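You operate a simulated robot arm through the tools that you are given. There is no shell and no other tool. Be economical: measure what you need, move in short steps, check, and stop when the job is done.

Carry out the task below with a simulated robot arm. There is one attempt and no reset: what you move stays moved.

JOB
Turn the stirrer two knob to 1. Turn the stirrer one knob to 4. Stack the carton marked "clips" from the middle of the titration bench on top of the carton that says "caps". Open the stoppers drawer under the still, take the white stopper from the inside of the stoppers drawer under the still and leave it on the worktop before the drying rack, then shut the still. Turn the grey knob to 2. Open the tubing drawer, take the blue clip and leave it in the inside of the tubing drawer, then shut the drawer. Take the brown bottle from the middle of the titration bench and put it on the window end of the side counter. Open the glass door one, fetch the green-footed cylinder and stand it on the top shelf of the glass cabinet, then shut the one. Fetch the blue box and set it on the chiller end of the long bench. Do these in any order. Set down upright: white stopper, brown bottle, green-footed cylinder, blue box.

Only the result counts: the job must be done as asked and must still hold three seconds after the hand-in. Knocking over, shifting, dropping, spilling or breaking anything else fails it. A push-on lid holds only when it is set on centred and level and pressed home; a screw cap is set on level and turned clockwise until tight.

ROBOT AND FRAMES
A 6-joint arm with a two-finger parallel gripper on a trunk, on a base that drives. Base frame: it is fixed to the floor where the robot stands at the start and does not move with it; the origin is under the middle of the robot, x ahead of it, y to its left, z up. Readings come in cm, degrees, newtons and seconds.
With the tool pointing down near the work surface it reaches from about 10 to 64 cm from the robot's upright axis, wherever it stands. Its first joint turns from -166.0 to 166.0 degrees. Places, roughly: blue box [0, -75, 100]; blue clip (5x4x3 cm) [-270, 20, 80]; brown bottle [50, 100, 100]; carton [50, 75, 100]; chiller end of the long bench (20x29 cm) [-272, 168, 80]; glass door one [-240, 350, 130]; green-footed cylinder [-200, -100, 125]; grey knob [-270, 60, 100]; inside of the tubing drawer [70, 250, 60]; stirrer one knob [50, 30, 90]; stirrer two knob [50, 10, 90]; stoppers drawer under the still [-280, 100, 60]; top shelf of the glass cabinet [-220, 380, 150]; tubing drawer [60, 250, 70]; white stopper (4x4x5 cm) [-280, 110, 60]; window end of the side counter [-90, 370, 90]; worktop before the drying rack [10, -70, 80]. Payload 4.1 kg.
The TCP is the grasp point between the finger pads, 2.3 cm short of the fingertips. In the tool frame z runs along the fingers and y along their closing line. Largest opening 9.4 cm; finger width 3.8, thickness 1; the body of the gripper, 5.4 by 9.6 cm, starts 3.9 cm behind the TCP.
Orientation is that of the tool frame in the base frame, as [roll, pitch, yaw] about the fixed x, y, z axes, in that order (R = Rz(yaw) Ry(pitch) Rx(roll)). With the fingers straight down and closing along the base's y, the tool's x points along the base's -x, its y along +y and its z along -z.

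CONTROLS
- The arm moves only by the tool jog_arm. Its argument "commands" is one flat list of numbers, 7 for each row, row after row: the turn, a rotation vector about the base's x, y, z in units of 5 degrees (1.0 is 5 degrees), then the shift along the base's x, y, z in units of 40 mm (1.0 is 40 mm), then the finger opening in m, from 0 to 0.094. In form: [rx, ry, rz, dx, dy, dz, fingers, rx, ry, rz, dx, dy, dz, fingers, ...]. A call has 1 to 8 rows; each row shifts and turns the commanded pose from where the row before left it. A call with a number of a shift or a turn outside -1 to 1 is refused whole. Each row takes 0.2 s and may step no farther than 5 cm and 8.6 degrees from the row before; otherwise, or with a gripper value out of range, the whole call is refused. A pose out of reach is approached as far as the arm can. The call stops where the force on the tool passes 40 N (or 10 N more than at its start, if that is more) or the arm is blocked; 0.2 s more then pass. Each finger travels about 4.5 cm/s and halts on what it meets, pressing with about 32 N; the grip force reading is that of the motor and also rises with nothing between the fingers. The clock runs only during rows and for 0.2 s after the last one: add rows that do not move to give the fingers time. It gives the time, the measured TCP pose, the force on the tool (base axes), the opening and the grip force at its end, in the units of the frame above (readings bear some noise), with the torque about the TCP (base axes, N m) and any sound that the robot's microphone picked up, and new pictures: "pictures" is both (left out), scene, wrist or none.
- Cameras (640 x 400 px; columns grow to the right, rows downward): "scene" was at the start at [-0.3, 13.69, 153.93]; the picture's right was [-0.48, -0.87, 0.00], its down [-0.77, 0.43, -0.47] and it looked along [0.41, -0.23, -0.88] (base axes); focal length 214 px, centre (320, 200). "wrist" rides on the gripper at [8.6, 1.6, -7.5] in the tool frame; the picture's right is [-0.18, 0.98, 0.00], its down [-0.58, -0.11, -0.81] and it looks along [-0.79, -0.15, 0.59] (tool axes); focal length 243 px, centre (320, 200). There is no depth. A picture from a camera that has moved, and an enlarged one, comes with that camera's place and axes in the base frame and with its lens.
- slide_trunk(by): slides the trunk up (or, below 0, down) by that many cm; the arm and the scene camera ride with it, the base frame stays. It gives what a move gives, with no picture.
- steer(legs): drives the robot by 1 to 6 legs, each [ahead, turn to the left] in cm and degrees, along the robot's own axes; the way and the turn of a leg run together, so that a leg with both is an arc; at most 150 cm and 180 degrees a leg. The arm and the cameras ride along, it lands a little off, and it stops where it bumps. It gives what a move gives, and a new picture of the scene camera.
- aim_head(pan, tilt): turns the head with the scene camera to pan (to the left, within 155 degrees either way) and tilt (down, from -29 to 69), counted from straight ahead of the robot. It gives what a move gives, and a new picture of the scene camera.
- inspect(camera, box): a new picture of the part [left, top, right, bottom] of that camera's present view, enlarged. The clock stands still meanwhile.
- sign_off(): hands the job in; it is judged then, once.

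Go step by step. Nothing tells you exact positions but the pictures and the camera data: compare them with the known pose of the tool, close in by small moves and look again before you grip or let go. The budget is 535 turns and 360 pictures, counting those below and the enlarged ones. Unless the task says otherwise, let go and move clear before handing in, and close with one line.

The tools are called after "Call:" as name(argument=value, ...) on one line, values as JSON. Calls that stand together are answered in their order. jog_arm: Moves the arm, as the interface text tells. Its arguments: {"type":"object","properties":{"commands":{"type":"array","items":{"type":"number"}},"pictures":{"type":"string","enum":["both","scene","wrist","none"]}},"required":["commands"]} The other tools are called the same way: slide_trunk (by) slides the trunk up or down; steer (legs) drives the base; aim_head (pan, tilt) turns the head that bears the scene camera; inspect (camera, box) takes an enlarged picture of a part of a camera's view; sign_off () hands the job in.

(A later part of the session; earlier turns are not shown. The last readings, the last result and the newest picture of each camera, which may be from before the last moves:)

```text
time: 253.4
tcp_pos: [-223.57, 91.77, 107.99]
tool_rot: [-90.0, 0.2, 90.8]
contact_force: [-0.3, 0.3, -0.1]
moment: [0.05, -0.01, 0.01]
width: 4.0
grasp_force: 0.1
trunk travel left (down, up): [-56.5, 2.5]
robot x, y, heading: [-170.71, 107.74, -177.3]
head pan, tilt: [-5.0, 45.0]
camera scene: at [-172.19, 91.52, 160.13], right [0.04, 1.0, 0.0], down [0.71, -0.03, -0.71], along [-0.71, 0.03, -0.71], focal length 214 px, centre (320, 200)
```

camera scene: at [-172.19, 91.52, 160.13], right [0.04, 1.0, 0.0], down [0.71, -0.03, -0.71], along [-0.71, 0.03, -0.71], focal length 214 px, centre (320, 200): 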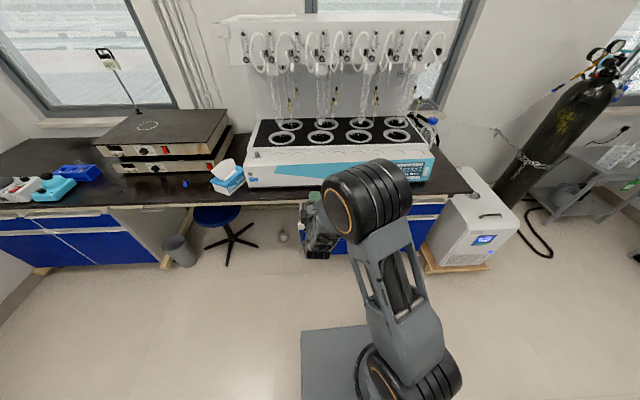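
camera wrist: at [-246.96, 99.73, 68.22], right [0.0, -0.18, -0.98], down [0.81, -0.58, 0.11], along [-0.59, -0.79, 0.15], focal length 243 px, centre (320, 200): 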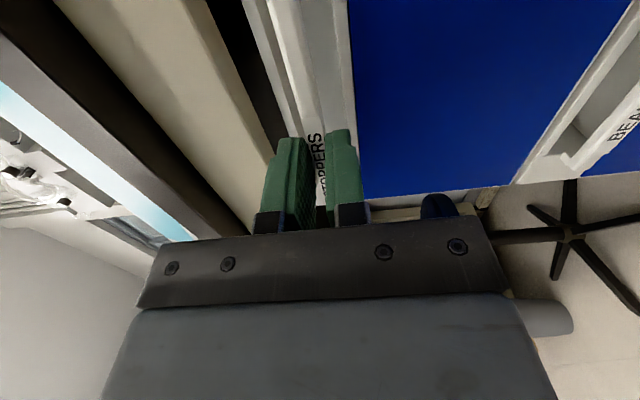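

Convert back to the tool-down pose (needed to pick the stopper).

Call:
jog_arm(commands=[-0.577, -0.577, -0.577, 0, -0.1, 0.2, 0.06, -0.577, -0.577, -0.577, 0, -0.1, 0.2, 0.06, -0.577, -0.577, -0.577, 0, -0.1, 0.2, 0.06, -0.577, -0.577, -0.577, 0, -0.1, 0.2, 0.06, -0.577, -0.577, -0.577, 0, -0.1, 0.2, 0.06, -0.577, -0.577, -0.577, 0, -0.1, 0, 0.06, -0.577, -0.577, -0.577, 0, -0.1, 0, 0.06, -0.577, -0.577, -0.577, 0, -0.1, 0, 0.06], pictures="none")

Call:
jog_arm(commands=[-0.577, -0.577, -0.577, 0, 0, 0, 0.06, -0.577, -0.577, -0.577, 0, 0, 0, 0.06, -0.577, -0.577, -0.577, 0, 0, 0, 0.06, -0.577, -0.577, -0.577, 0, 0, 0, 0.06, -0.577, -0.577, -0.577, 0, 0, 0, 0.06, -0.577, -0.577, -0.577, 0, 0, 0, 0.06, -0.577, -0.577, -0.577, 0, 0, 0, 0.06, -0.577, -0.577, -0.577, 0, 0, 0, 0.06], pictures="none")

Call:
jog_arm(commands=[-0.577, -0.577, -0.577, 0, 0, 0, 0.06, -0.577, -0.577, -0.577, 0, 0, 0, 0.06, -0.577, -0.577, -0.577, 0, 0, 0, 0.06, -0.577, -0.577, -0.577, 0, 0, 0, 0.06, -0.577, -0.577, -0.577, 0, 0, 0, 0.06, -0.577, -0.577, -0.577, 0, 0, 0, 0.06, -0.577, -0.577, -0.577, 0, 0, 0, 0.06, -0.577, -0.577, -0.577, 0, 0, 0, 0.06], pictures="both")

```text
time: 255.2
tcp_pos: [-223.47, 88.49, 112.1]
tool_rot: [-117.7, 17.6, 62.8]
contact_force: [0.1, -0.7, 0.1]
moment: [0.02, 0.01, 0.01]
width: 5.99
grasp_force: 0.1
trunk travel left (down, up): [-56.5, 2.5]
robot x, y, heading: [-170.82, 107.35, -177.2]
head pan, tilt: [-5.0, 45.0]
```

```text
time: 257.0
tcp_pos: [-223.54, 88.5, 111.91]
tool_rot: [-151.7, 17.8, 28.5]
contact_force: [1.8, 0.0, -0.7]
moment: [-0.01, -0.01, 0.0]
width: 6.01
grasp_force: 0.2
trunk travel left (down, up): [-56.5, 2.5]
robot x, y, heading: [-171.03, 107.13, -177.4]
head pan, tilt: [-5.0, 45.0]
```

```text
time: 258.8
tcp_pos: [-223.55, 88.82, 111.95]
tool_rot: [-179.8, 0.9, 0.0]
contact_force: [-0.8, 0.4, -0.2]
moment: [0.04, 0.01, -0.02]
width: 6.0
grasp_force: 0.1
trunk travel left (down, up): [-56.5, 2.5]
robot x, y, heading: [-170.57, 107.13, -177.5]
head pan, tilt: [-5.0, 45.0]
camera scene: at [-172.2, 91.53, 160.13], right [0.04, 1.0, 0.0], down [0.71, -0.03, -0.71], along [-0.71, 0.03, -0.71], focal length 214 px, centre (320, 200)
camera wrist: at [-214.86, 87.04, 119.24], right [-0.18, -0.98, 0.0], down [-0.57, 0.11, 0.82], along [-0.8, 0.15, -0.58], focal length 243 px, centre (320, 200)
```

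scene: 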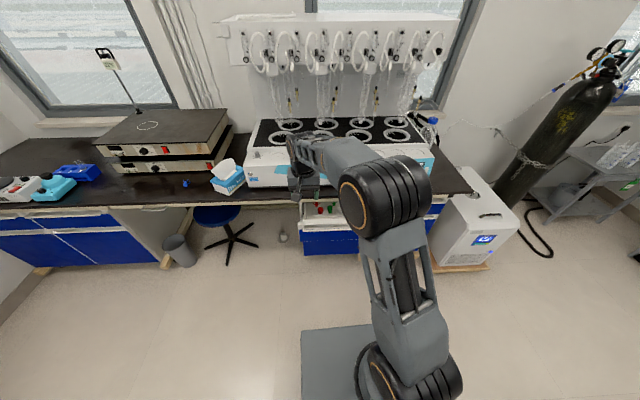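
wrist: 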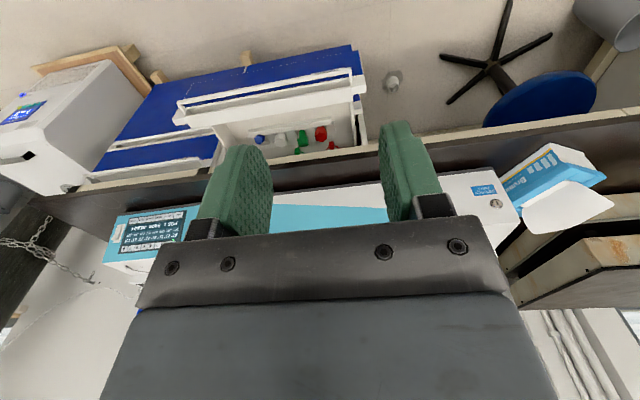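

Call:
inspect(camera="wrist", box=[230, 90, 390, 190])

Call:
inspect(camera="scene", box=[290, 190, 370, 240])

```text
4.00 times, centred on (310, 140) of wrist
camera zoom: at [-214.86, 87.04, 119.24], right [-0.18, -0.98, 0.0], down [-0.57, 0.11, 0.82], along [-0.8, 0.15, -0.58], focal length 970 px, centre (360, 440)
```

zoom: 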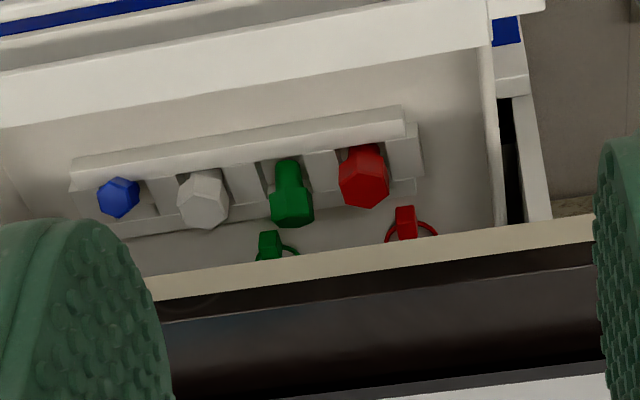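

```text
8.00 times, centred on (330, 215) of scene
camera zoom: at [-172.2, 91.53, 160.13], right [0.04, 1.0, 0.0], down [0.71, -0.03, -0.71], along [-0.71, 0.03, -0.71], focal length 1716 px, centre (240, 80)
```

zoom: 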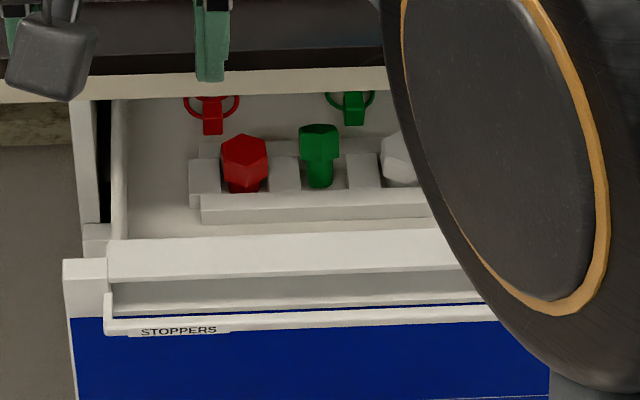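

The stoppers are in a rack still partly under the overhang; the drawer may open further. I'll hook the inside of the drawer front with closed fingers and pull.

Call:
slide_trunk(by=-20)

Call:
jog_arm(commands=[0, 0, 0, -0.8, 0.3, 0, 0, 0, 0, 0, -0.8, 0.3, 0, 0, 0, 0, 0, -0.8, 0.3, 0, 0, 0, 0, 0, -0.8, 0.3, 0, 0, 0, 0, 0, -0.8, 0.3, 0, 0, 0, 0, 0, -0.8, 0.3, 0, 0, 0, 0, 0, -0.9, 0, 0, 0], pictures="both")

```text
time: 261.0
tcp_pos: [-223.48, 88.7, 91.91]
tool_rot: [-179.7, 1.0, 0.0]
contact_force: [0.7, -0.7, 0.7]
moment: [0.01, 0.0, 0.0]
width: 6.0
grasp_force: 0.0
trunk travel left (down, up): [-36.5, 22.5]
robot x, y, heading: [-170.77, 107.18, -177.3]
head pan, tilt: [-5.0, 45.0]
```

```text
time: 262.6
tcp_pos: [-239.81, 96.63, 91.05]
tool_rot: [-179.7, 0.9, 0.2]
contact_force: [0.3, 0.0, -0.4]
moment: [0.03, -0.02, 0.02]
width: 0.0
grasp_force: 32.2
out of reach, approached as far as the arm can: row 5, 6, 7
trunk travel left (down, up): [-36.5, 22.5]
robot x, y, heading: [-171.13, 107.84, -177.3]
head pan, tilt: [-5.0, 45.0]
camera scene: at [-172.19, 91.53, 140.13], right [0.04, 1.0, 0.0], down [0.71, -0.03, -0.71], along [-0.71, 0.03, -0.71], focal length 214 px, centre (320, 200)
camera wrist: at [-231.17, 95.03, 98.3], right [-0.18, -0.98, 0.0], down [-0.57, 0.1, 0.82], along [-0.8, 0.15, -0.58], focal length 243 px, centre (320, 200)
```

scene: 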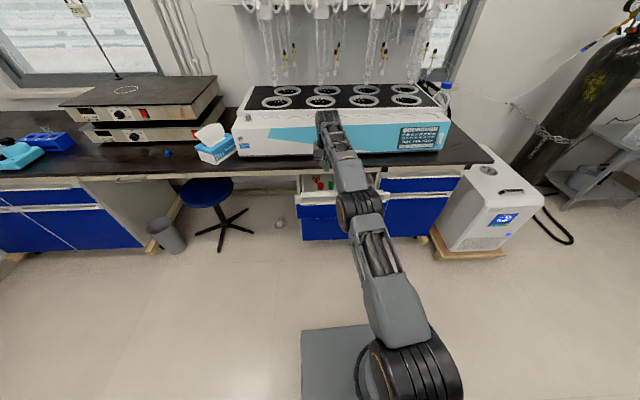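
wrist: 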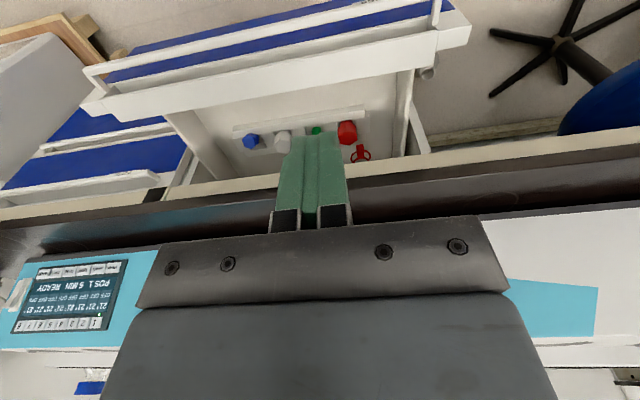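

Call:
steer(legs=[[8, 0]])

Call:
jog_arm(commands=[0, 0, 0, 0, 0, -0.7, 0, 0, 0, 0, 0, 0, -0.7, 0], pictures="wrist")

```text
time: 263.6
tcp_pos: [-247.67, 96.31, 90.99]
tool_rot: [-179.7, 1.0, 0.1]
contact_force: [0.3, -0.2, -0.2]
moment: [-0.02, 0.0, 0.02]
width: 0.0
grasp_force: 31.9
trunk travel left (down, up): [-36.5, 22.5]
robot x, y, heading: [-178.84, 106.93, -177.5]
head pan, tilt: [-5.0, 45.0]
camera scene: at [-180.05, 91.17, 140.13], right [0.04, 1.0, 0.0], down [0.71, -0.03, -0.71], along [-0.71, 0.03, -0.71], focal length 214 px, centre (320, 200)
```

scene: 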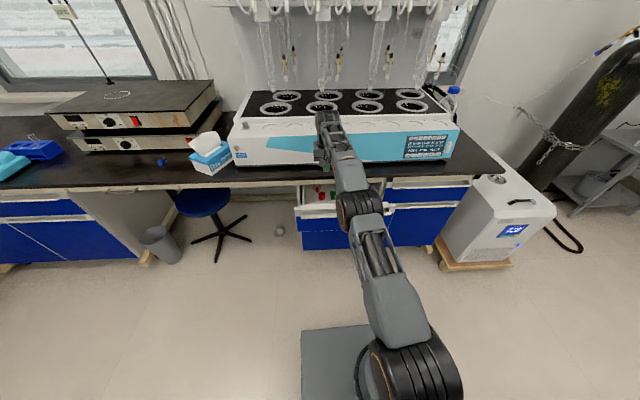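

```text
time: 264.2
tcp_pos: [-247.61, 96.18, 85.53]
tool_rot: [-179.7, 1.1, 0.1]
contact_force: [-1.0, -0.3, -0.3]
moment: [0.03, -0.02, 0.02]
width: 0.0
grasp_force: 32.1
trunk travel left (down, up): [-36.5, 22.5]
robot x, y, heading: [-178.42, 107.03, -177.4]
head pan, tilt: [-5.0, 45.0]
camera wrist: at [-238.96, 94.51, 92.77], right [-0.18, -0.98, 0.0], down [-0.57, 0.1, 0.82], along [-0.8, 0.15, -0.58], focal length 243 px, centre (320, 200)
```

wrist: 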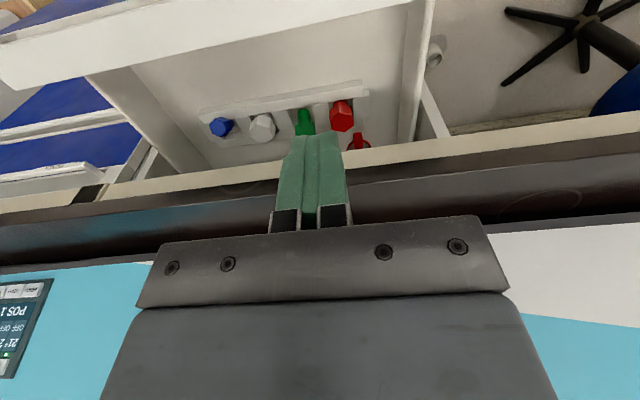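

The gap is too small here. Better: grip the handle bar from above (closing along x) and pull with the arm. Rotate tool −90°.

Call:
jog_arm(commands=[0, 0, -1, 0.27, 0, 0, 0.02, 0, 0, -1, 0.27, 0, 0, 0.035, 0, 0, -1, 0.27, 0, 0, 0.035, 0, 0, -1, 0.27, 0, 0, 0.035, 0, 0, -1, 0.27, 0, 0, 0.035, 0, 0, -1, 0.27, 0, 0, 0.035, 0, 0, -1, 0.27, 0, 0, 0.035, 0, 0, -1, 0.27, 0, 0, 0.035], pictures="none")

Call:
jog_arm(commands=[0, 0, -1, 0, 0, 0, 0.035, 0, 0, -1, 0, 0, 0, 0.035, 0, 0, -1, 0, 0, 0, 0.035, 0, 0, -1, 0, 0, 0, 0.035, 0, 0, -1, 0, 0, 0, 0.035, 0, 0, -1, 0, 0, 0, 0.035, 0, 0, -1, 0, 0, 0, 0.035, 0, 0, -1, 0, 0, 0, 0.035], pictures="none")

Call:
jog_arm(commands=[0, 0, -1, 0, 0, 0, 0.035, 0, 0, -1, 0, 0, 0, 0.035], pictures="wrist")

```text
time: 266.0
tcp_pos: [-238.98, 96.56, 85.44]
tool_rot: [-179.7, 1.0, -40.1]
contact_force: [-0.3, 0.5, 0.8]
moment: [-0.02, 0.01, 0.0]
width: 3.52
grasp_force: 0.0
trunk travel left (down, up): [-36.5, 22.5]
robot x, y, heading: [-178.87, 107.06, -177.4]
head pan, tilt: [-5.0, 45.0]
```

```text
time: 267.8
tcp_pos: [-239.04, 96.2, 85.35]
tool_rot: [-179.9, 1.0, -80.0]
contact_force: [-0.8, -0.3, -0.7]
moment: [-0.03, 0.01, -0.02]
width: 3.48
grasp_force: 0.0
trunk travel left (down, up): [-36.5, 22.5]
robot x, y, heading: [-178.39, 107.05, -177.3]
head pan, tilt: [-5.0, 45.0]
```

```text
time: 268.4
tcp_pos: [-239.04, 96.33, 85.41]
tool_rot: [-179.7, 1.0, -90.0]
contact_force: [-0.1, 0.1, 0.8]
moment: [0.01, -0.04, 0.05]
width: 3.49
grasp_force: 0.1
trunk travel left (down, up): [-36.5, 22.5]
robot x, y, heading: [-178.96, 107.2, -177.6]
head pan, tilt: [-5.0, 45.0]
camera wrist: at [-240.8, 87.57, 92.7], right [-0.98, 0.18, 0.0], down [0.11, 0.57, 0.82], along [0.15, 0.8, -0.58], focal length 243 px, centre (320, 200)
```

wrist: 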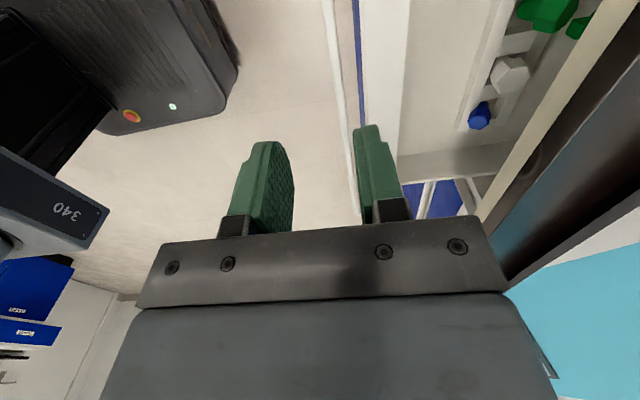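

The bar is at x≈−240.3. Narrow the opening to 2.2 cm, align and descend over it.

Call:
jog_arm(commands=[0, 0, 0, -0.3, 0, -0.6, 0.022, 0, 0, 0, 0, 0, -0.8, 0.022, 0, 0, 0, 0, 0, -0.8, 0.022], pictures="wrist")

Call:
inspect(camera="wrist", box=[240, 50, 432, 170])

```text
time: 269.2
tcp_pos: [-240.13, 96.45, 76.83]
tool_rot: [-179.6, 1.1, -90.0]
contact_force: [-0.2, -0.6, 0.3]
moment: [0.03, -0.03, -0.03]
width: 2.21
grasp_force: 0.0
trunk travel left (down, up): [-36.5, 22.5]
robot x, y, heading: [-179.01, 106.82, -177.5]
head pan, tilt: [-5.0, 45.0]
camera wrist: at [-241.89, 87.59, 84.1], right [-0.98, 0.18, 0.0], down [0.1, 0.57, 0.82], along [0.15, 0.8, -0.58], focal length 243 px, centre (320, 200)
```

wrist: 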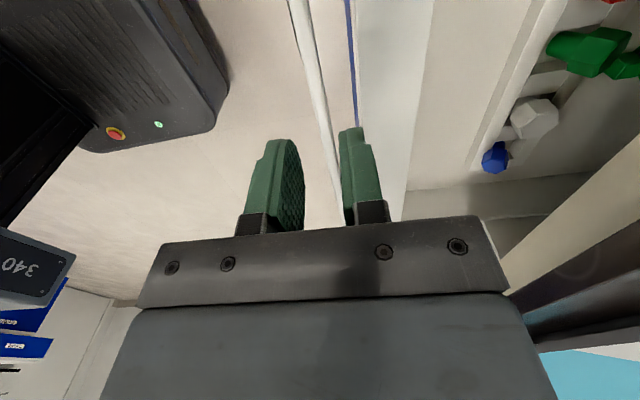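

```text
3.33 times, centred on (336, 110) of wrist
camera zoom: at [-241.89, 87.59, 84.1], right [-0.98, 0.18, 0.0], down [0.1, 0.57, 0.82], along [0.15, 0.8, -0.58], focal length 809 px, centre (267, 500)
```

zoom: 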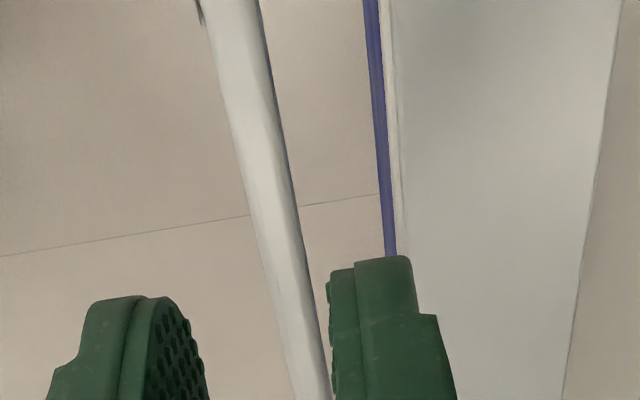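

Call:
jog_arm(commands=[0, 0, 0, 0, 0, -0.7, 0.022, 0, 0, 0, 0, 0, -0.65, 0.022, 0, 0, 0, 0, 0, 0, 0, 0, 0, 0, 0, 0, 0, 0, 0, 0, 0, 0, 0, 0, 0], pictures="wrist")

```text
time: 270.4
tcp_pos: [-240.11, 96.47, 71.39]
tool_rot: [-179.6, 1.1, -89.8]
contact_force: [-1.6, 1.7, -5.2]
moment: [-0.46, 0.46, 1.77]
width: 0.84
grasp_force: 44.6
trunk travel left (down, up): [-36.5, 22.5]
robot x, y, heading: [-178.9, 106.76, -177.5]
head pan, tilt: [-5.0, 45.0]
camera wrist: at [-241.83, 87.7, 78.62], right [-0.98, 0.18, 0.0], down [0.1, 0.57, 0.82], along [0.15, 0.8, -0.58], focal length 243 px, centre (320, 200)
```

wrist: 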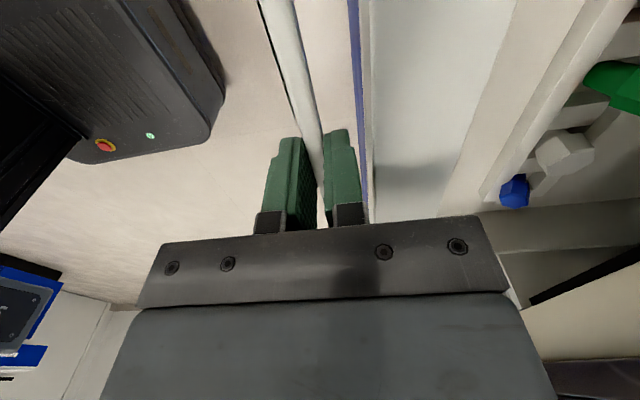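

Bar gripped. Pull slowly with the arm.

Call:
jog_arm(commands=[0, 0, 0, 0.2, 0, 0, 0, 0, 0, 0, 0.2, 0, 0, 0, 0, 0, 0, 0.3, 0, 0, 0, 0, 0, 0, 0.3, 0, 0, 0, 0, 0, 0, 0.3, 0, 0, 0], pictures="wrist")

```text
time: 271.6
tcp_pos: [-235.07, 96.48, 71.32]
tool_rot: [-179.8, 0.9, -89.9]
contact_force: [1.2, 4.8, -2.9]
moment: [0.74, 0.46, 1.73]
width: 0.86
grasp_force: 44.8
trunk travel left (down, up): [-36.5, 22.5]
robot x, y, heading: [-179.16, 107.15, -177.7]
head pan, tilt: [-5.0, 45.0]
camera wrist: at [-236.75, 87.74, 78.63], right [-0.98, 0.18, 0.0], down [0.1, 0.57, 0.82], along [0.15, 0.8, -0.58], focal length 243 px, centre (320, 200)
```

wrist: 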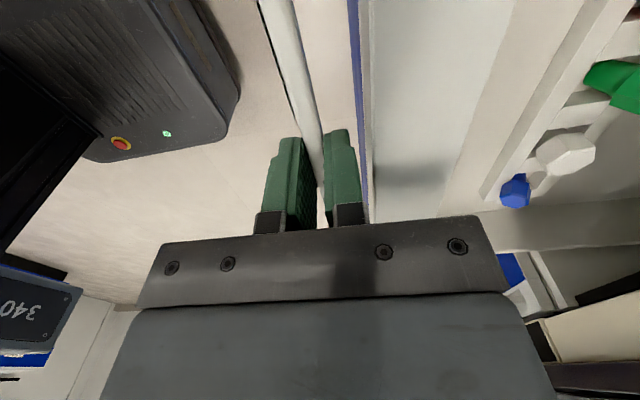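

The drawer keeps opening. Continue.

Call:
jog_arm(commands=[0, 0, 0, 0.35, 0, 0, 0, 0, 0, 0, 0.35, 0, 0, 0, 0, 0, 0, 0.35, 0, 0, 0, 0, 0, 0, 0.35, 0, 0, 0, 0, 0, 0, 0.35, 0, 0, 0, 0, 0, 0, 0.35, 0, 0, 0, 0, 0, 0, 0.35, 0, 0, 0], pictures="wrist")

```text
time: 273.2
tcp_pos: [-225.14, 96.54, 71.21]
tool_rot: [-179.9, 0.8, -89.9]
contact_force: [1.1, 18.5, 24.4]
moment: [0.0, 0.22, 1.69]
width: 0.88
grasp_force: 44.6
trunk travel left (down, up): [-36.5, 22.5]
robot x, y, heading: [-178.46, 107.24, -177.2]
head pan, tilt: [-5.0, 45.0]
camera wrist: at [-226.92, 87.68, 78.51], right [-0.98, 0.18, 0.0], down [0.1, 0.57, 0.82], along [0.15, 0.8, -0.58], focal length 243 px, centre (320, 200)
```

wrist: 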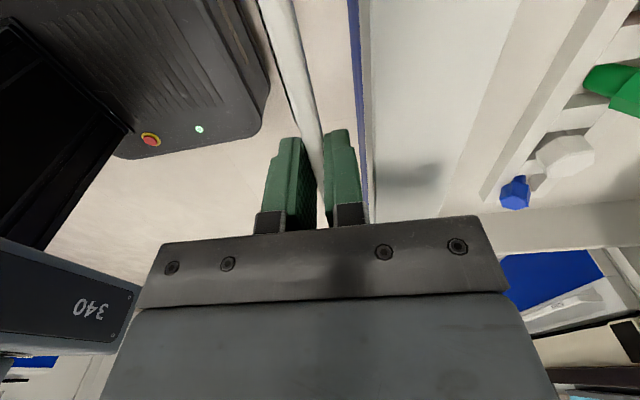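

Call:
jog_arm(commands=[0, 0, 0, 0.25, -0.05, 0.03, 0, 0, 0, 0, 0.25, 0, 0, 0, 0, 0, 0, 0.25, 0, 0, 0, 0, 0, 0, 0.25, 0, 0, 0], pictures="none")

```text
time: 274.2
tcp_pos: [-221.07, 96.31, 71.15]
tool_rot: [-179.5, 0.9, -89.9]
contact_force: [1.5, 35.2, -9.5]
moment: [0.59, 0.44, 1.7]
width: 0.88
grasp_force: 44.9
trunk travel left (down, up): [-36.5, 22.5]
robot x, y, heading: [-178.91, 107.21, -177.4]
head pan, tilt: [-5.0, 45.0]
```

Stopper now ≈ x −243. Release, rise.

Call:
jog_arm(commands=[0, 0, 0, 0, 0, 0, 0.022, 0, 0, 0, 0, 0, 0, 0.022, 0, 0, 0, 0, 0, 0.6, 0.022, 0, 0, 0, 0, 0, 0.8, 0.022, 0, 0, 0, 0, 0, 0.8, 0.04], pictures="wrist")

```text
time: 275.4
tcp_pos: [-221.31, 96.3, 80.46]
tool_rot: [-179.6, 1.0, -89.9]
contact_force: [0.5, -0.1, 0.0]
moment: [-0.02, -0.04, 0.01]
width: 4.01
grasp_force: 0.1
trunk travel left (down, up): [-36.5, 22.5]
robot x, y, heading: [-178.91, 107.04, -177.5]
head pan, tilt: [-5.0, 45.0]
camera wrist: at [-223.11, 87.48, 87.76], right [-0.98, 0.18, 0.0], down [0.1, 0.57, 0.82], along [0.15, 0.8, -0.58], focal length 243 px, centre (320, 200)
```

wrist: 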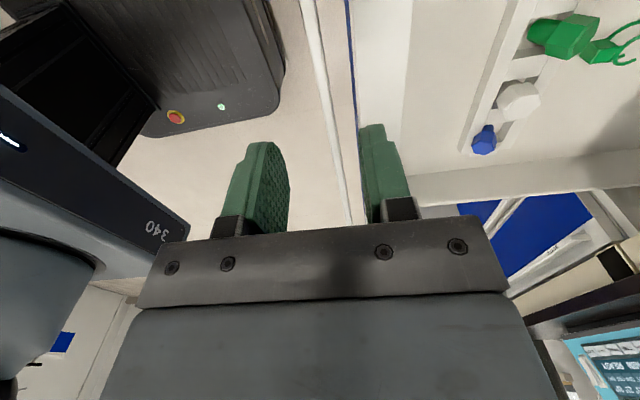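

Now above the white stopper at about (−243.7, 108.5).

Call:
jog_arm(commands=[0, 0, 0, -0.9, 0.4, 0, 0.06, 0, 0, 0, -0.9, 0.4, 0, 0.06, 0, 0, 0, -0.9, 0.4, 0, 0.06, 0, 0, 0, -0.9, 0.4, 0, 0.06, 0, 0, 0, -0.9, 0.4, 0, 0.06, 0, 0, 0, -0.9, 0.4, 0, 0.06], pictures="wrist")

Call:
inspect(camera="wrist", box=[220, 0, 412, 120])

```text
time: 276.8
tcp_pos: [-242.79, 105.68, 80.3]
tool_rot: [-179.7, 1.0, -90.0]
contact_force: [-0.2, -0.7, 0.3]
moment: [-0.02, 0.02, -0.03]
width: 5.98
grasp_force: 0.1
trunk travel left (down, up): [-36.5, 22.5]
robot x, y, heading: [-178.88, 106.92, -177.5]
head pan, tilt: [-5.0, 45.0]
camera wrist: at [-244.56, 96.92, 87.51], right [-0.98, 0.18, 0.0], down [0.1, 0.57, 0.82], along [0.15, 0.8, -0.58], focal length 243 px, centre (320, 200)
```

wrist: 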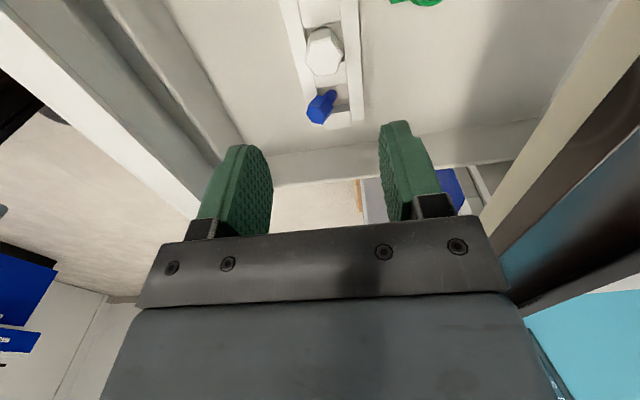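

```text
3.33 times, centred on (316, 60) of wrist
camera zoom: at [-244.56, 96.92, 87.51], right [-0.98, 0.18, 0.0], down [0.1, 0.57, 0.82], along [0.15, 0.8, -0.58], focal length 809 px, centre (333, 667)
```

zoom: 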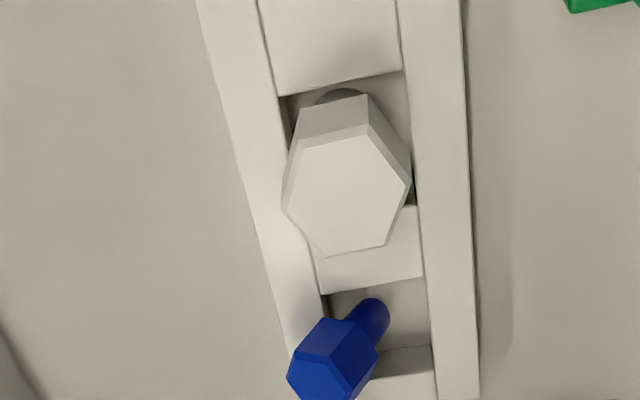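

Stopper head is a hexagon directly 2.5 cm in +y. I'll rotate +30° to close on flats, and descend partway.

Call:
jog_arm(commands=[0, 0, 1, 0, 0.32, -0.3, 0.06, 0, 0, 1, 0, 0.32, -0.5, 0.06, 0, 0, 1, 0, 0, -0.6, 0.06, 0, 0, 1, 0, 0, -0.6, 0.06, 0, 0, 1, 0, 0, -0.6, 0.06, 0, 0, 1, 0, 0, -0.5, 0.06], pictures="wrist")

Call:
inspect(camera="wrist", box=[220, 70, 428, 200])

```text
time: 278.2
tcp_pos: [-242.81, 108.04, 67.52]
tool_rot: [-179.8, 1.0, -59.9]
contact_force: [-0.9, 0.8, 0.1]
moment: [-0.01, 0.04, 0.0]
width: 6.0
grasp_force: 0.1
trunk travel left (down, up): [-36.5, 22.5]
robot x, y, heading: [-178.81, 107.25, -177.6]
head pan, tilt: [-5.0, 45.0]
camera wrist: at [-240.0, 99.63, 74.81], right [-0.94, -0.33, 0.0], down [-0.19, 0.54, 0.82], along [-0.27, 0.77, -0.58], focal length 243 px, centre (320, 200)
```

wrist: 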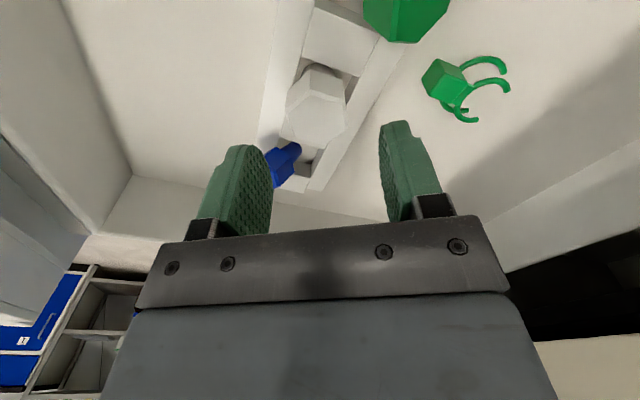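

```text
3.08 times, centred on (324, 135) of wrist
camera zoom: at [-240.0, 99.63, 74.81], right [-0.94, -0.33, 0.0], down [-0.19, 0.54, 0.82], along [-0.27, 0.77, -0.58], focal length 746 px, centre (308, 400)
```

zoom: 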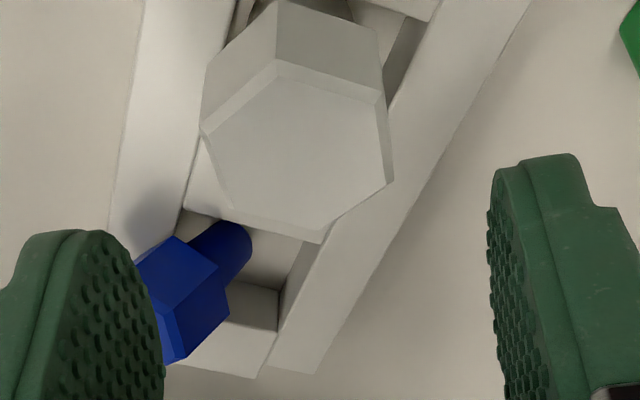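

Blue is on the +y side, so I'll rotate the other way (−60°) to keep the finger clear of it.

Call:
jog_arm(commands=[0, 0, -1, 0, 0.02, 0.2, 0.055, 0, 0, -1, 0, 0, 0, 0.052, 0, 0, -1, 0, 0, 0, 0.05, 0, 0, -1, 0, 0, 0, 0.05, 0, 0, -1, 0, 0, 0, 0.05, 0, 0, -1, 0, 0, 0, 0.05, 0, 0, -1, 0, 0, 0, 0.05, 0, 0, -1, 0, 0, 0, 0.05], pictures="none")

Call:
jog_arm(commands=[0, 0, -1, 0, 0, 0, 0.05, 0, 0, -1, 0, 0, 0, 0.05, 0, 0, -1, 0, 0, 0, 0.05, 0, 0, -1, 0, 0, -0.2, 0.05], pictures="wrist")

Call:
inspect(camera="wrist", box=[220, 70, 428, 200])

```text
time: 280.0
tcp_pos: [-242.75, 108.26, 68.49]
tool_rot: [-179.7, 1.1, -100.0]
contact_force: [-0.5, 0.6, -0.5]
moment: [0.0, 0.0, 0.0]
width: 4.98
grasp_force: 0.2
trunk travel left (down, up): [-36.5, 22.5]
robot x, y, heading: [-178.85, 107.39, -177.2]
head pan, tilt: [-5.0, 45.0]
```

```text
time: 281.0
tcp_pos: [-242.87, 108.48, 67.73]
tool_rot: [-179.6, 1.0, -120.1]
contact_force: [-0.3, -0.8, -0.1]
moment: [0.0, -0.02, -0.02]
width: 5.01
grasp_force: 0.1
trunk travel left (down, up): [-36.5, 22.5]
robot x, y, heading: [-178.74, 106.88, -177.6]
head pan, tilt: [-5.0, 45.0]
camera wrist: at [-248.71, 101.71, 74.99], right [-0.76, 0.65, 0.0], down [0.38, 0.44, 0.82], along [0.53, 0.62, -0.58], focal length 243 px, centre (320, 200)
```

wrist: 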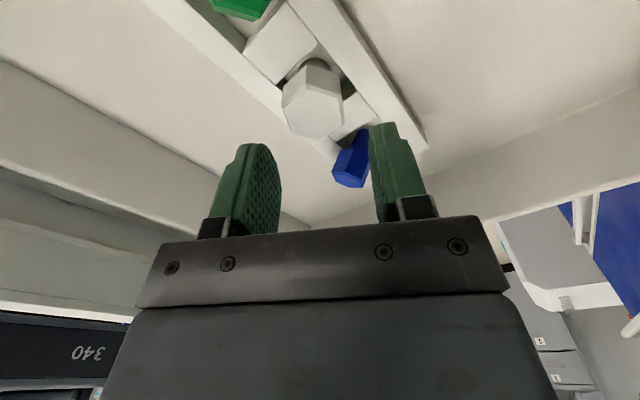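

```text
3.08 times, centred on (324, 135) of wrist
camera zoom: at [-248.71, 101.71, 74.99], right [-0.76, 0.65, 0.0], down [0.38, 0.44, 0.82], along [0.53, 0.62, -0.58], focal length 746 px, centre (308, 400)
```

zoom: 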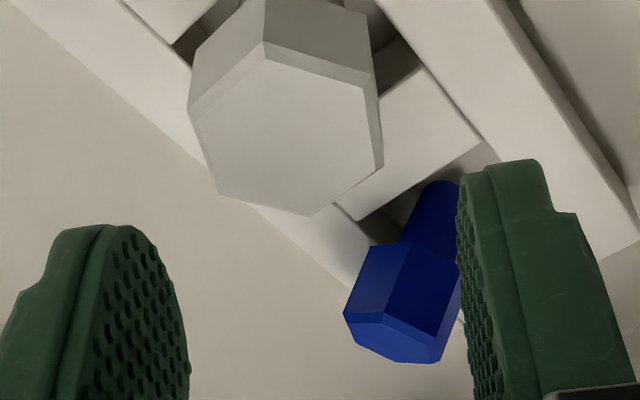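

Call:
jog_arm(commands=[0, 0, 0, 0.08, -0.07, -0.3, 0.05, 0, 0, 0, 0, 0, -0.3, 0.05, 0, 0, 0, 0, 0, -0.3, 0.05, 0, 0, 0, 0, 0, -0.15, 0.05], pictures="wrist")

Call:
inspect(camera="wrist", box=[220, 90, 428, 220])

```text
time: 282.0
tcp_pos: [-242.43, 108.23, 63.38]
tool_rot: [-179.8, 1.0, -119.9]
contact_force: [0.3, 0.1, 0.0]
moment: [-0.02, 0.03, 0.02]
width: 5.0
grasp_force: 0.0
trunk travel left (down, up): [-36.5, 22.5]
robot x, y, heading: [-178.79, 106.91, -177.5]
head pan, tilt: [-5.0, 45.0]
camera wrist: at [-248.43, 101.37, 70.75], right [-0.76, 0.65, 0.0], down [0.37, 0.44, 0.82], along [0.53, 0.62, -0.58], focal length 243 px, centre (320, 200)
```

wrist: 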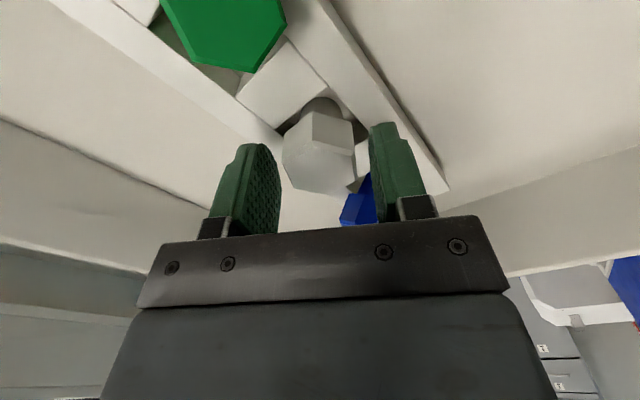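

```text
3.08 times, centred on (324, 155) of wrist
camera zoom: at [-248.43, 101.37, 70.75], right [-0.76, 0.65, 0.0], down [0.37, 0.44, 0.82], along [0.53, 0.62, -0.58], focal length 746 px, centre (308, 338)
```

zoom: 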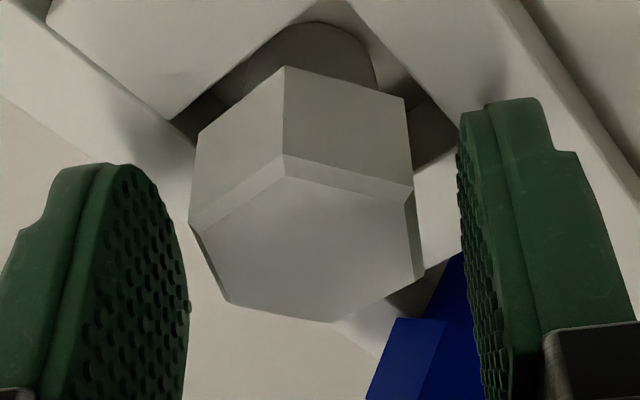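

Head is between the fingers. Close.

Call:
jog_arm(commands=[0, 0, 0, 0, 0, 0, 0.02, 0, 0, 0, 0, 0, 0, 0.02, 0, 0, 0, 0, 0, 0, 0.02], pictures="none")

Call:
jog_arm(commands=[0, 0, 0, 0, 0, 0.2, 0.02, 0, 0, 0, 0, 0, 0.4, 0.02, 0, 0, 0, 0, 0, 0.6, 0.02, 0, 0, 0, 0, 0, 0.8, 0.02, 0, 0, 0, 0, 0, 0.8, 0.02], pictures="wrist")

```text
time: 282.8
tcp_pos: [-242.5, 108.19, 63.52]
tool_rot: [-179.7, 1.0, -120.0]
contact_force: [-0.3, 0.2, 0.0]
moment: [-0.03, 0.0, -0.02]
width: 3.6
grasp_force: 31.9
trunk travel left (down, up): [-36.5, 22.5]
robot x, y, heading: [-178.81, 107.06, -177.7]
head pan, tilt: [-5.0, 45.0]
```

```text
time: 284.0
tcp_pos: [-242.47, 108.08, 74.54]
tool_rot: [-179.7, 1.0, -120.0]
contact_force: [-0.2, 0.0, 0.0]
moment: [0.01, -0.01, 0.03]
width: 3.57
grasp_force: 31.8
trunk travel left (down, up): [-36.5, 22.5]
robot x, y, heading: [-178.6, 107.01, -177.8]
head pan, tilt: [-5.0, 45.0]
camera wrist: at [-248.41, 101.27, 81.84], right [-0.76, 0.65, 0.0], down [0.37, 0.44, 0.82], along [0.53, 0.62, -0.58], focal length 243 px, centre (320, 200)
```

wrist: 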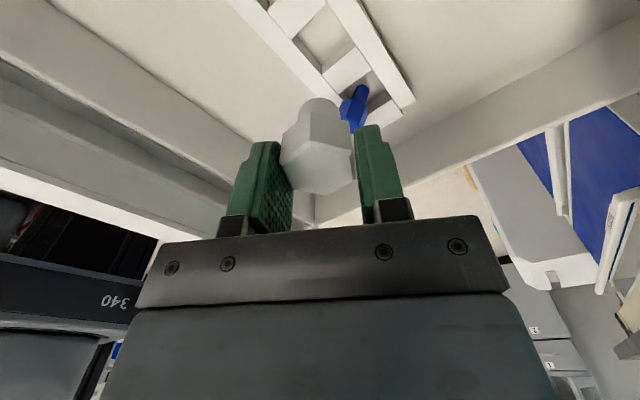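

Stopper lifted. I'll leave the drawer to be shut on my return, tuck the arm and carry the stopper to the drying-rack worktop.

Call:
slide_trunk(by=36)

Call:
jog_arm(commands=[0, 0, 0.6, 0.9, -0.2, 0, 0.02, 0, 0, 0.6, 0.9, -0.2, 0, 0.02, 0, 0, 0.6, 0.9, -0.2, 0, 0.02, 0, 0, 0.6, 0.9, -0.2, 0, 0.02, 0, 0, 0.6, 0.9, -0.2, 0, 0.02, 0, 0, 0.6, 0.9, -0.2, 0, 0.02, 0, 0, 0.6, 0.9, -0.2, 0, 0.02, 0, 0, 0.6, 0.9, -0.2, 0, 0.02], pictures="none")

Call:
steer(legs=[[-12, 0], [0, 87], [103, 0], [0, 90]])

```text
time: 286.4
tcp_pos: [-242.46, 107.94, 97.01]
tool_rot: [-179.7, 0.9, -119.9]
contact_force: [-0.6, -0.3, -0.5]
moment: [0.02, -0.01, -0.01]
width: 3.57
grasp_force: 31.6
out of reach, approached as far as the arm can: row 1
trunk travel left (down, up): [-59.0, 0.0]
robot x, y, heading: [-178.89, 107.34, -177.3]
head pan, tilt: [-5.0, 45.0]
```

```text
time: 288.2
tcp_pos: [-213.87, 101.82, 96.87]
tool_rot: [-179.8, 0.8, -95.9]
contact_force: [-0.1, -0.5, -0.5]
moment: [0.0, -0.01, -0.02]
width: 3.59
grasp_force: 31.8
trunk travel left (down, up): [-59.0, 0.0]
robot x, y, heading: [-178.73, 106.9, -177.6]
head pan, tilt: [-5.0, 45.0]
```

```text
time: 301.6
tcp_pos: [-134.89, 9.63, 96.9]
tool_rot: [-179.7, 1.0, 77.9]
contact_force: [-0.2, -0.5, 0.9]
moment: [-0.01, 0.01, -0.01]
width: 3.3
grasp_force: 32.1
trunk travel left (down, up): [-59.0, 0.0]
robot x, y, heading: [-170.5, 8.15, -3.6]
head pan, tilt: [-5.0, 45.0]
camera scene: at [-167.21, 24.05, 162.63], right [-0.15, -0.99, 0.0], down [-0.7, 0.11, -0.71], along [0.7, -0.11, -0.71], focal length 214 px, centre (320, 200)
```

scene: 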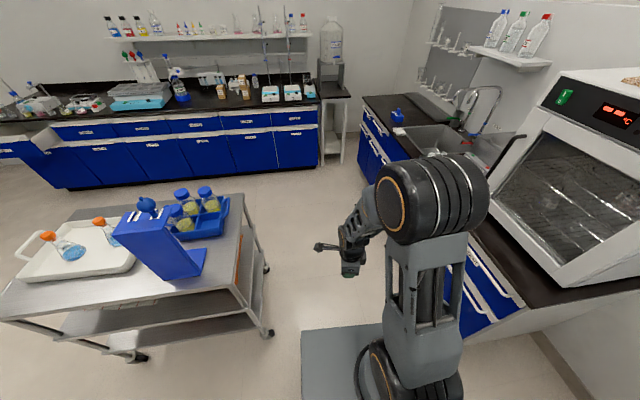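

Call:
inspect(camera="wrist", box=[200, 90, 440, 240])

Call:
steer(legs=[[90, 3], [85, 0], [0, -89]])

```text
2.67 times, centred on (320, 165) of wrist
camera zoom: at [-131.54, 17.81, 104.19], right [0.92, -0.39, 0.0], down [-0.22, -0.53, 0.82], along [-0.32, -0.75, -0.58], focal length 647 px, centre (320, 293)
```

zoom: 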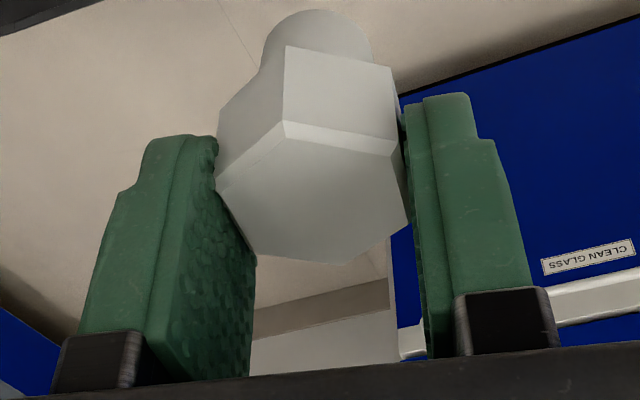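

```text
time: 313.9
tcp_pos: [2.42, -30.47, 96.91]
tool_rot: [-179.7, 1.0, -6.4]
contact_force: [0.4, -0.6, 0.3]
moment: [-0.04, -0.01, 0.01]
width: 3.16
grasp_force: 31.6
trunk travel left (down, up): [-59.0, 0.0]
robot x, y, heading: [-2.23, 4.67, -88.0]
head pan, tilt: [-5.0, 45.0]
camera scene: at [13.57, 3.44, 162.63], right [-1.0, 0.05, 0.0], down [0.04, 0.71, -0.71], along [-0.04, -0.71, -0.71], focal length 214 px, centre (320, 200)
```

scene: 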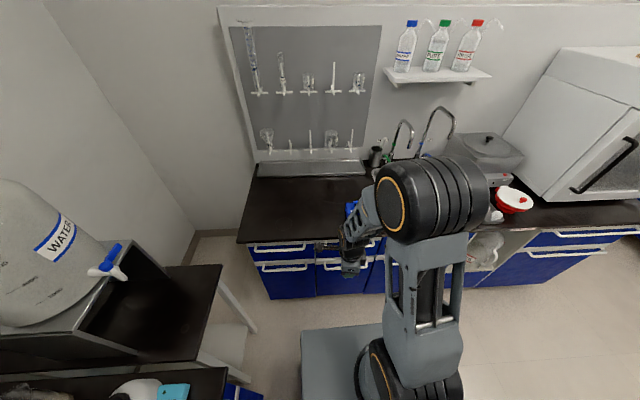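

The stopper is creeping in the grip, so I'll place it promptly: drive 15 cm closer and extend.

Call:
steer(legs=[[14, 0]])

Call:
jog_arm(commands=[0, 0, 0, 0.3, -0.8, 0.2, 0.02, 0, 0, 0, 0.3, -0.8, 0.2, 0.02, 0, 0, 0, 0.3, -0.8, 0, 0.02, 0, 0, 0, 0.3, -0.8, 0, 0.02, 0, 0, 0, 0.3, -0.8, 0, 0.02, 0, 0, 0, 0.3, -0.8, 0, 0.02, 0, 0, 0, 0.3, -0.8, 0, 0.02], pictures="both")

```text
time: 315.2
tcp_pos: [3.01, -44.06, 96.84]
tool_rot: [-179.7, 1.0, -6.3]
contact_force: [-0.3, -0.4, 0.2]
moment: [0.0, 0.0, 0.0]
width: 3.17
grasp_force: 31.6
trunk travel left (down, up): [-59.0, 0.0]
robot x, y, heading: [-2.29, -8.83, -87.7]
head pan, tilt: [-5.0, 45.0]
camera scene: at [14.1, -10.24, 162.62], right [-1.0, 0.05, 0.0], down [0.03, 0.71, -0.71], along [-0.03, -0.71, -0.71], focal length 214 px, centre (320, 200)
```

scene: 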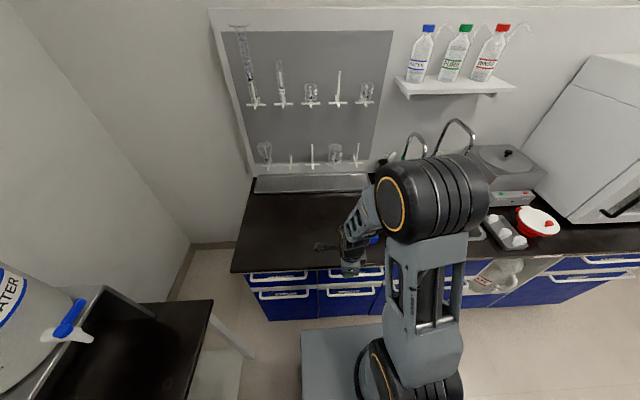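

```text
time: 316.8
tcp_pos: [11.47, -66.62, 98.22]
tool_rot: [-179.7, 1.0, -6.3]
contact_force: [0.0, -0.1, -0.6]
moment: [-0.01, 0.0, 0.0]
width: 3.14
grasp_force: 31.8
trunk travel left (down, up): [-59.0, 0.0]
robot x, y, heading: [-2.01, -8.57, -87.7]
head pan, tilt: [-5.0, 45.0]
camera scene: at [14.12, -10.19, 162.62], right [-1.0, 0.05, 0.0], down [0.03, 0.71, -0.71], along [-0.03, -0.71, -0.71], focal length 214 px, centre (320, 200)
camera wrist: at [19.81, -69.14, 105.49], right [-0.29, -0.96, 0.0], down [-0.55, 0.17, 0.82], along [-0.78, 0.24, -0.58], focal length 243 px, centre (320, 200)
```

scene: 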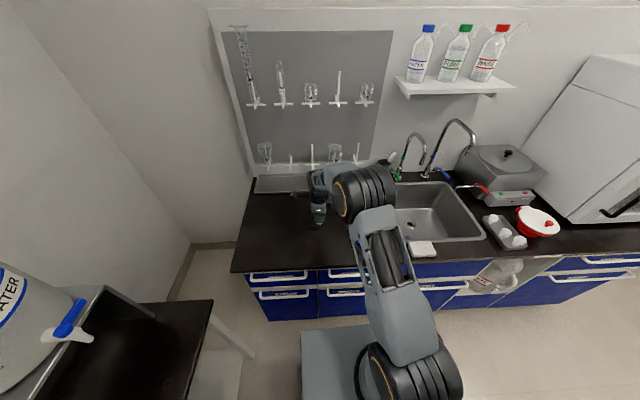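
wrist: 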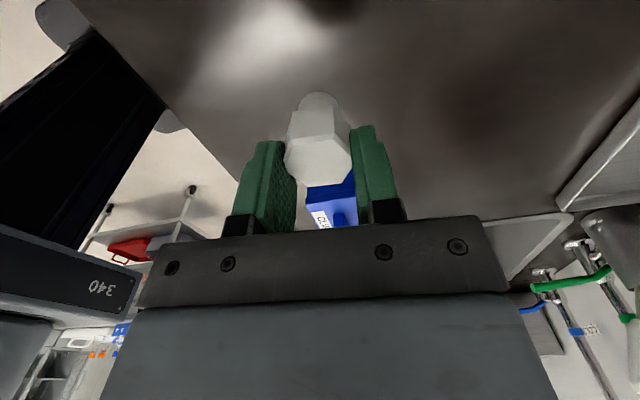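

Call:
jog_arm(commands=[0, 0, 0, 0.4, 0, -0.4, 0.02, 0, 0, 0, 0, 0, -0.5, 0.02, 0, 0, 0, 0, 0, -0.4, 0.02, 0, 0, 0, 0, 0, 0, 0.02], pictures="wrist")

Call:
inspect(camera="wrist", box=[200, 70, 440, 220])

```text
time: 317.8
tcp_pos: [13.03, -66.44, 93.13]
tool_rot: [-179.9, 1.0, -6.3]
contact_force: [0.8, -0.4, 0.0]
moment: [0.01, 0.0, 0.01]
width: 3.19
grasp_force: 32.0
trunk travel left (down, up): [-59.0, 0.0]
robot x, y, heading: [-2.43, -9.0, -87.8]
head pan, tilt: [-5.0, 45.0]
camera wrist: at [21.54, -69.14, 100.5], right [-0.29, -0.96, 0.0], down [-0.55, 0.17, 0.82], along [-0.78, 0.24, -0.58], focal length 243 px, centre (320, 200)
```

wrist: 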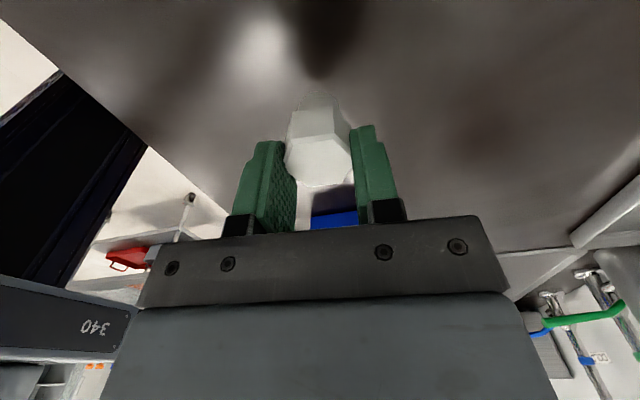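

```text
2.67 times, centred on (320, 145) of wrist
camera zoom: at [21.54, -69.14, 100.5], right [-0.29, -0.96, 0.0], down [-0.55, 0.17, 0.82], along [-0.78, 0.24, -0.58], focal length 647 px, centre (320, 347)
```

zoom: 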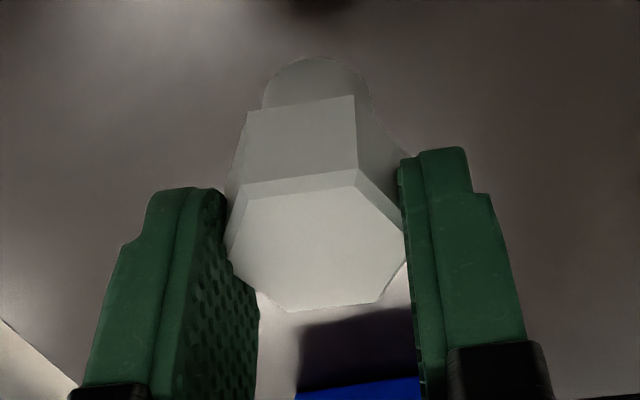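

Call:
jog_arm(commands=[0, 0, 0, 0, 0, -0.15, 0.02, 0, 0, 0, 0, 0, -0.15, 0.02, 0, 0, 0, 0, 0, -0.1, 0.02, 0, 0, 0, 0, 0, -0.08, 0.02, 0, 0, 0, 0, 0, 0, 0.02], pictures="none")

```text
time: 319.0
tcp_pos: [13.11, -66.5, 91.31]
tool_rot: [-179.9, 1.0, -6.2]
contact_force: [0.3, -0.5, -0.6]
moment: [0.0, 0.04, 0.02]
width: 3.19
grasp_force: 32.1
trunk travel left (down, up): [-59.0, 0.0]
robot x, y, heading: [-1.97, -8.86, -87.8]
head pan, tilt: [-5.0, 45.0]
```

Call:
jog_arm(commands=[0, 0, 0, 0, 0, -0.1, 0.02, 0, 0, 0, 0, 0, -0.1, 0.02, 0, 0, 0, 0, 0, 0, 0.02], pictures="none")

Call:
inspect(camera="scene", box=[270, 170, 398, 250])

```text
time: 319.8
tcp_pos: [13.05, -66.38, 90.57]
tool_rot: [-179.8, 1.0, -6.2]
contact_force: [0.0, -0.3, -0.5]
moment: [0.01, -0.02, -0.01]
width: 3.2
grasp_force: 32.3
trunk travel left (down, up): [-59.0, 0.0]
robot x, y, heading: [-1.89, -8.91, -87.8]
head pan, tilt: [-5.0, 45.0]
```

```text
5.00 times, centred on (334, 210) of scene
camera zoom: at [14.1, -10.15, 162.63], right [-1.0, 0.05, 0.0], down [0.03, 0.71, -0.71], along [-0.03, -0.71, -0.71], focal length 1072 px, centre (250, 150)
```

zoom: 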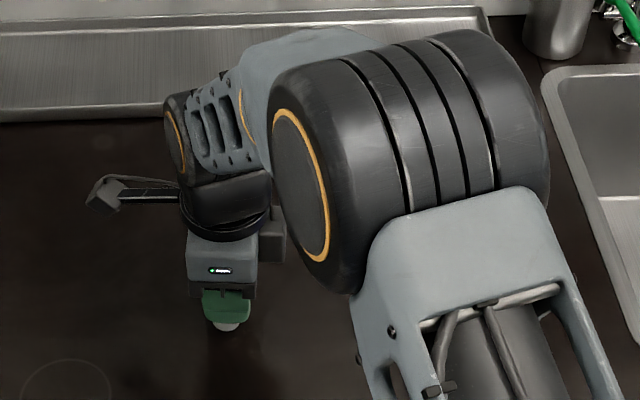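

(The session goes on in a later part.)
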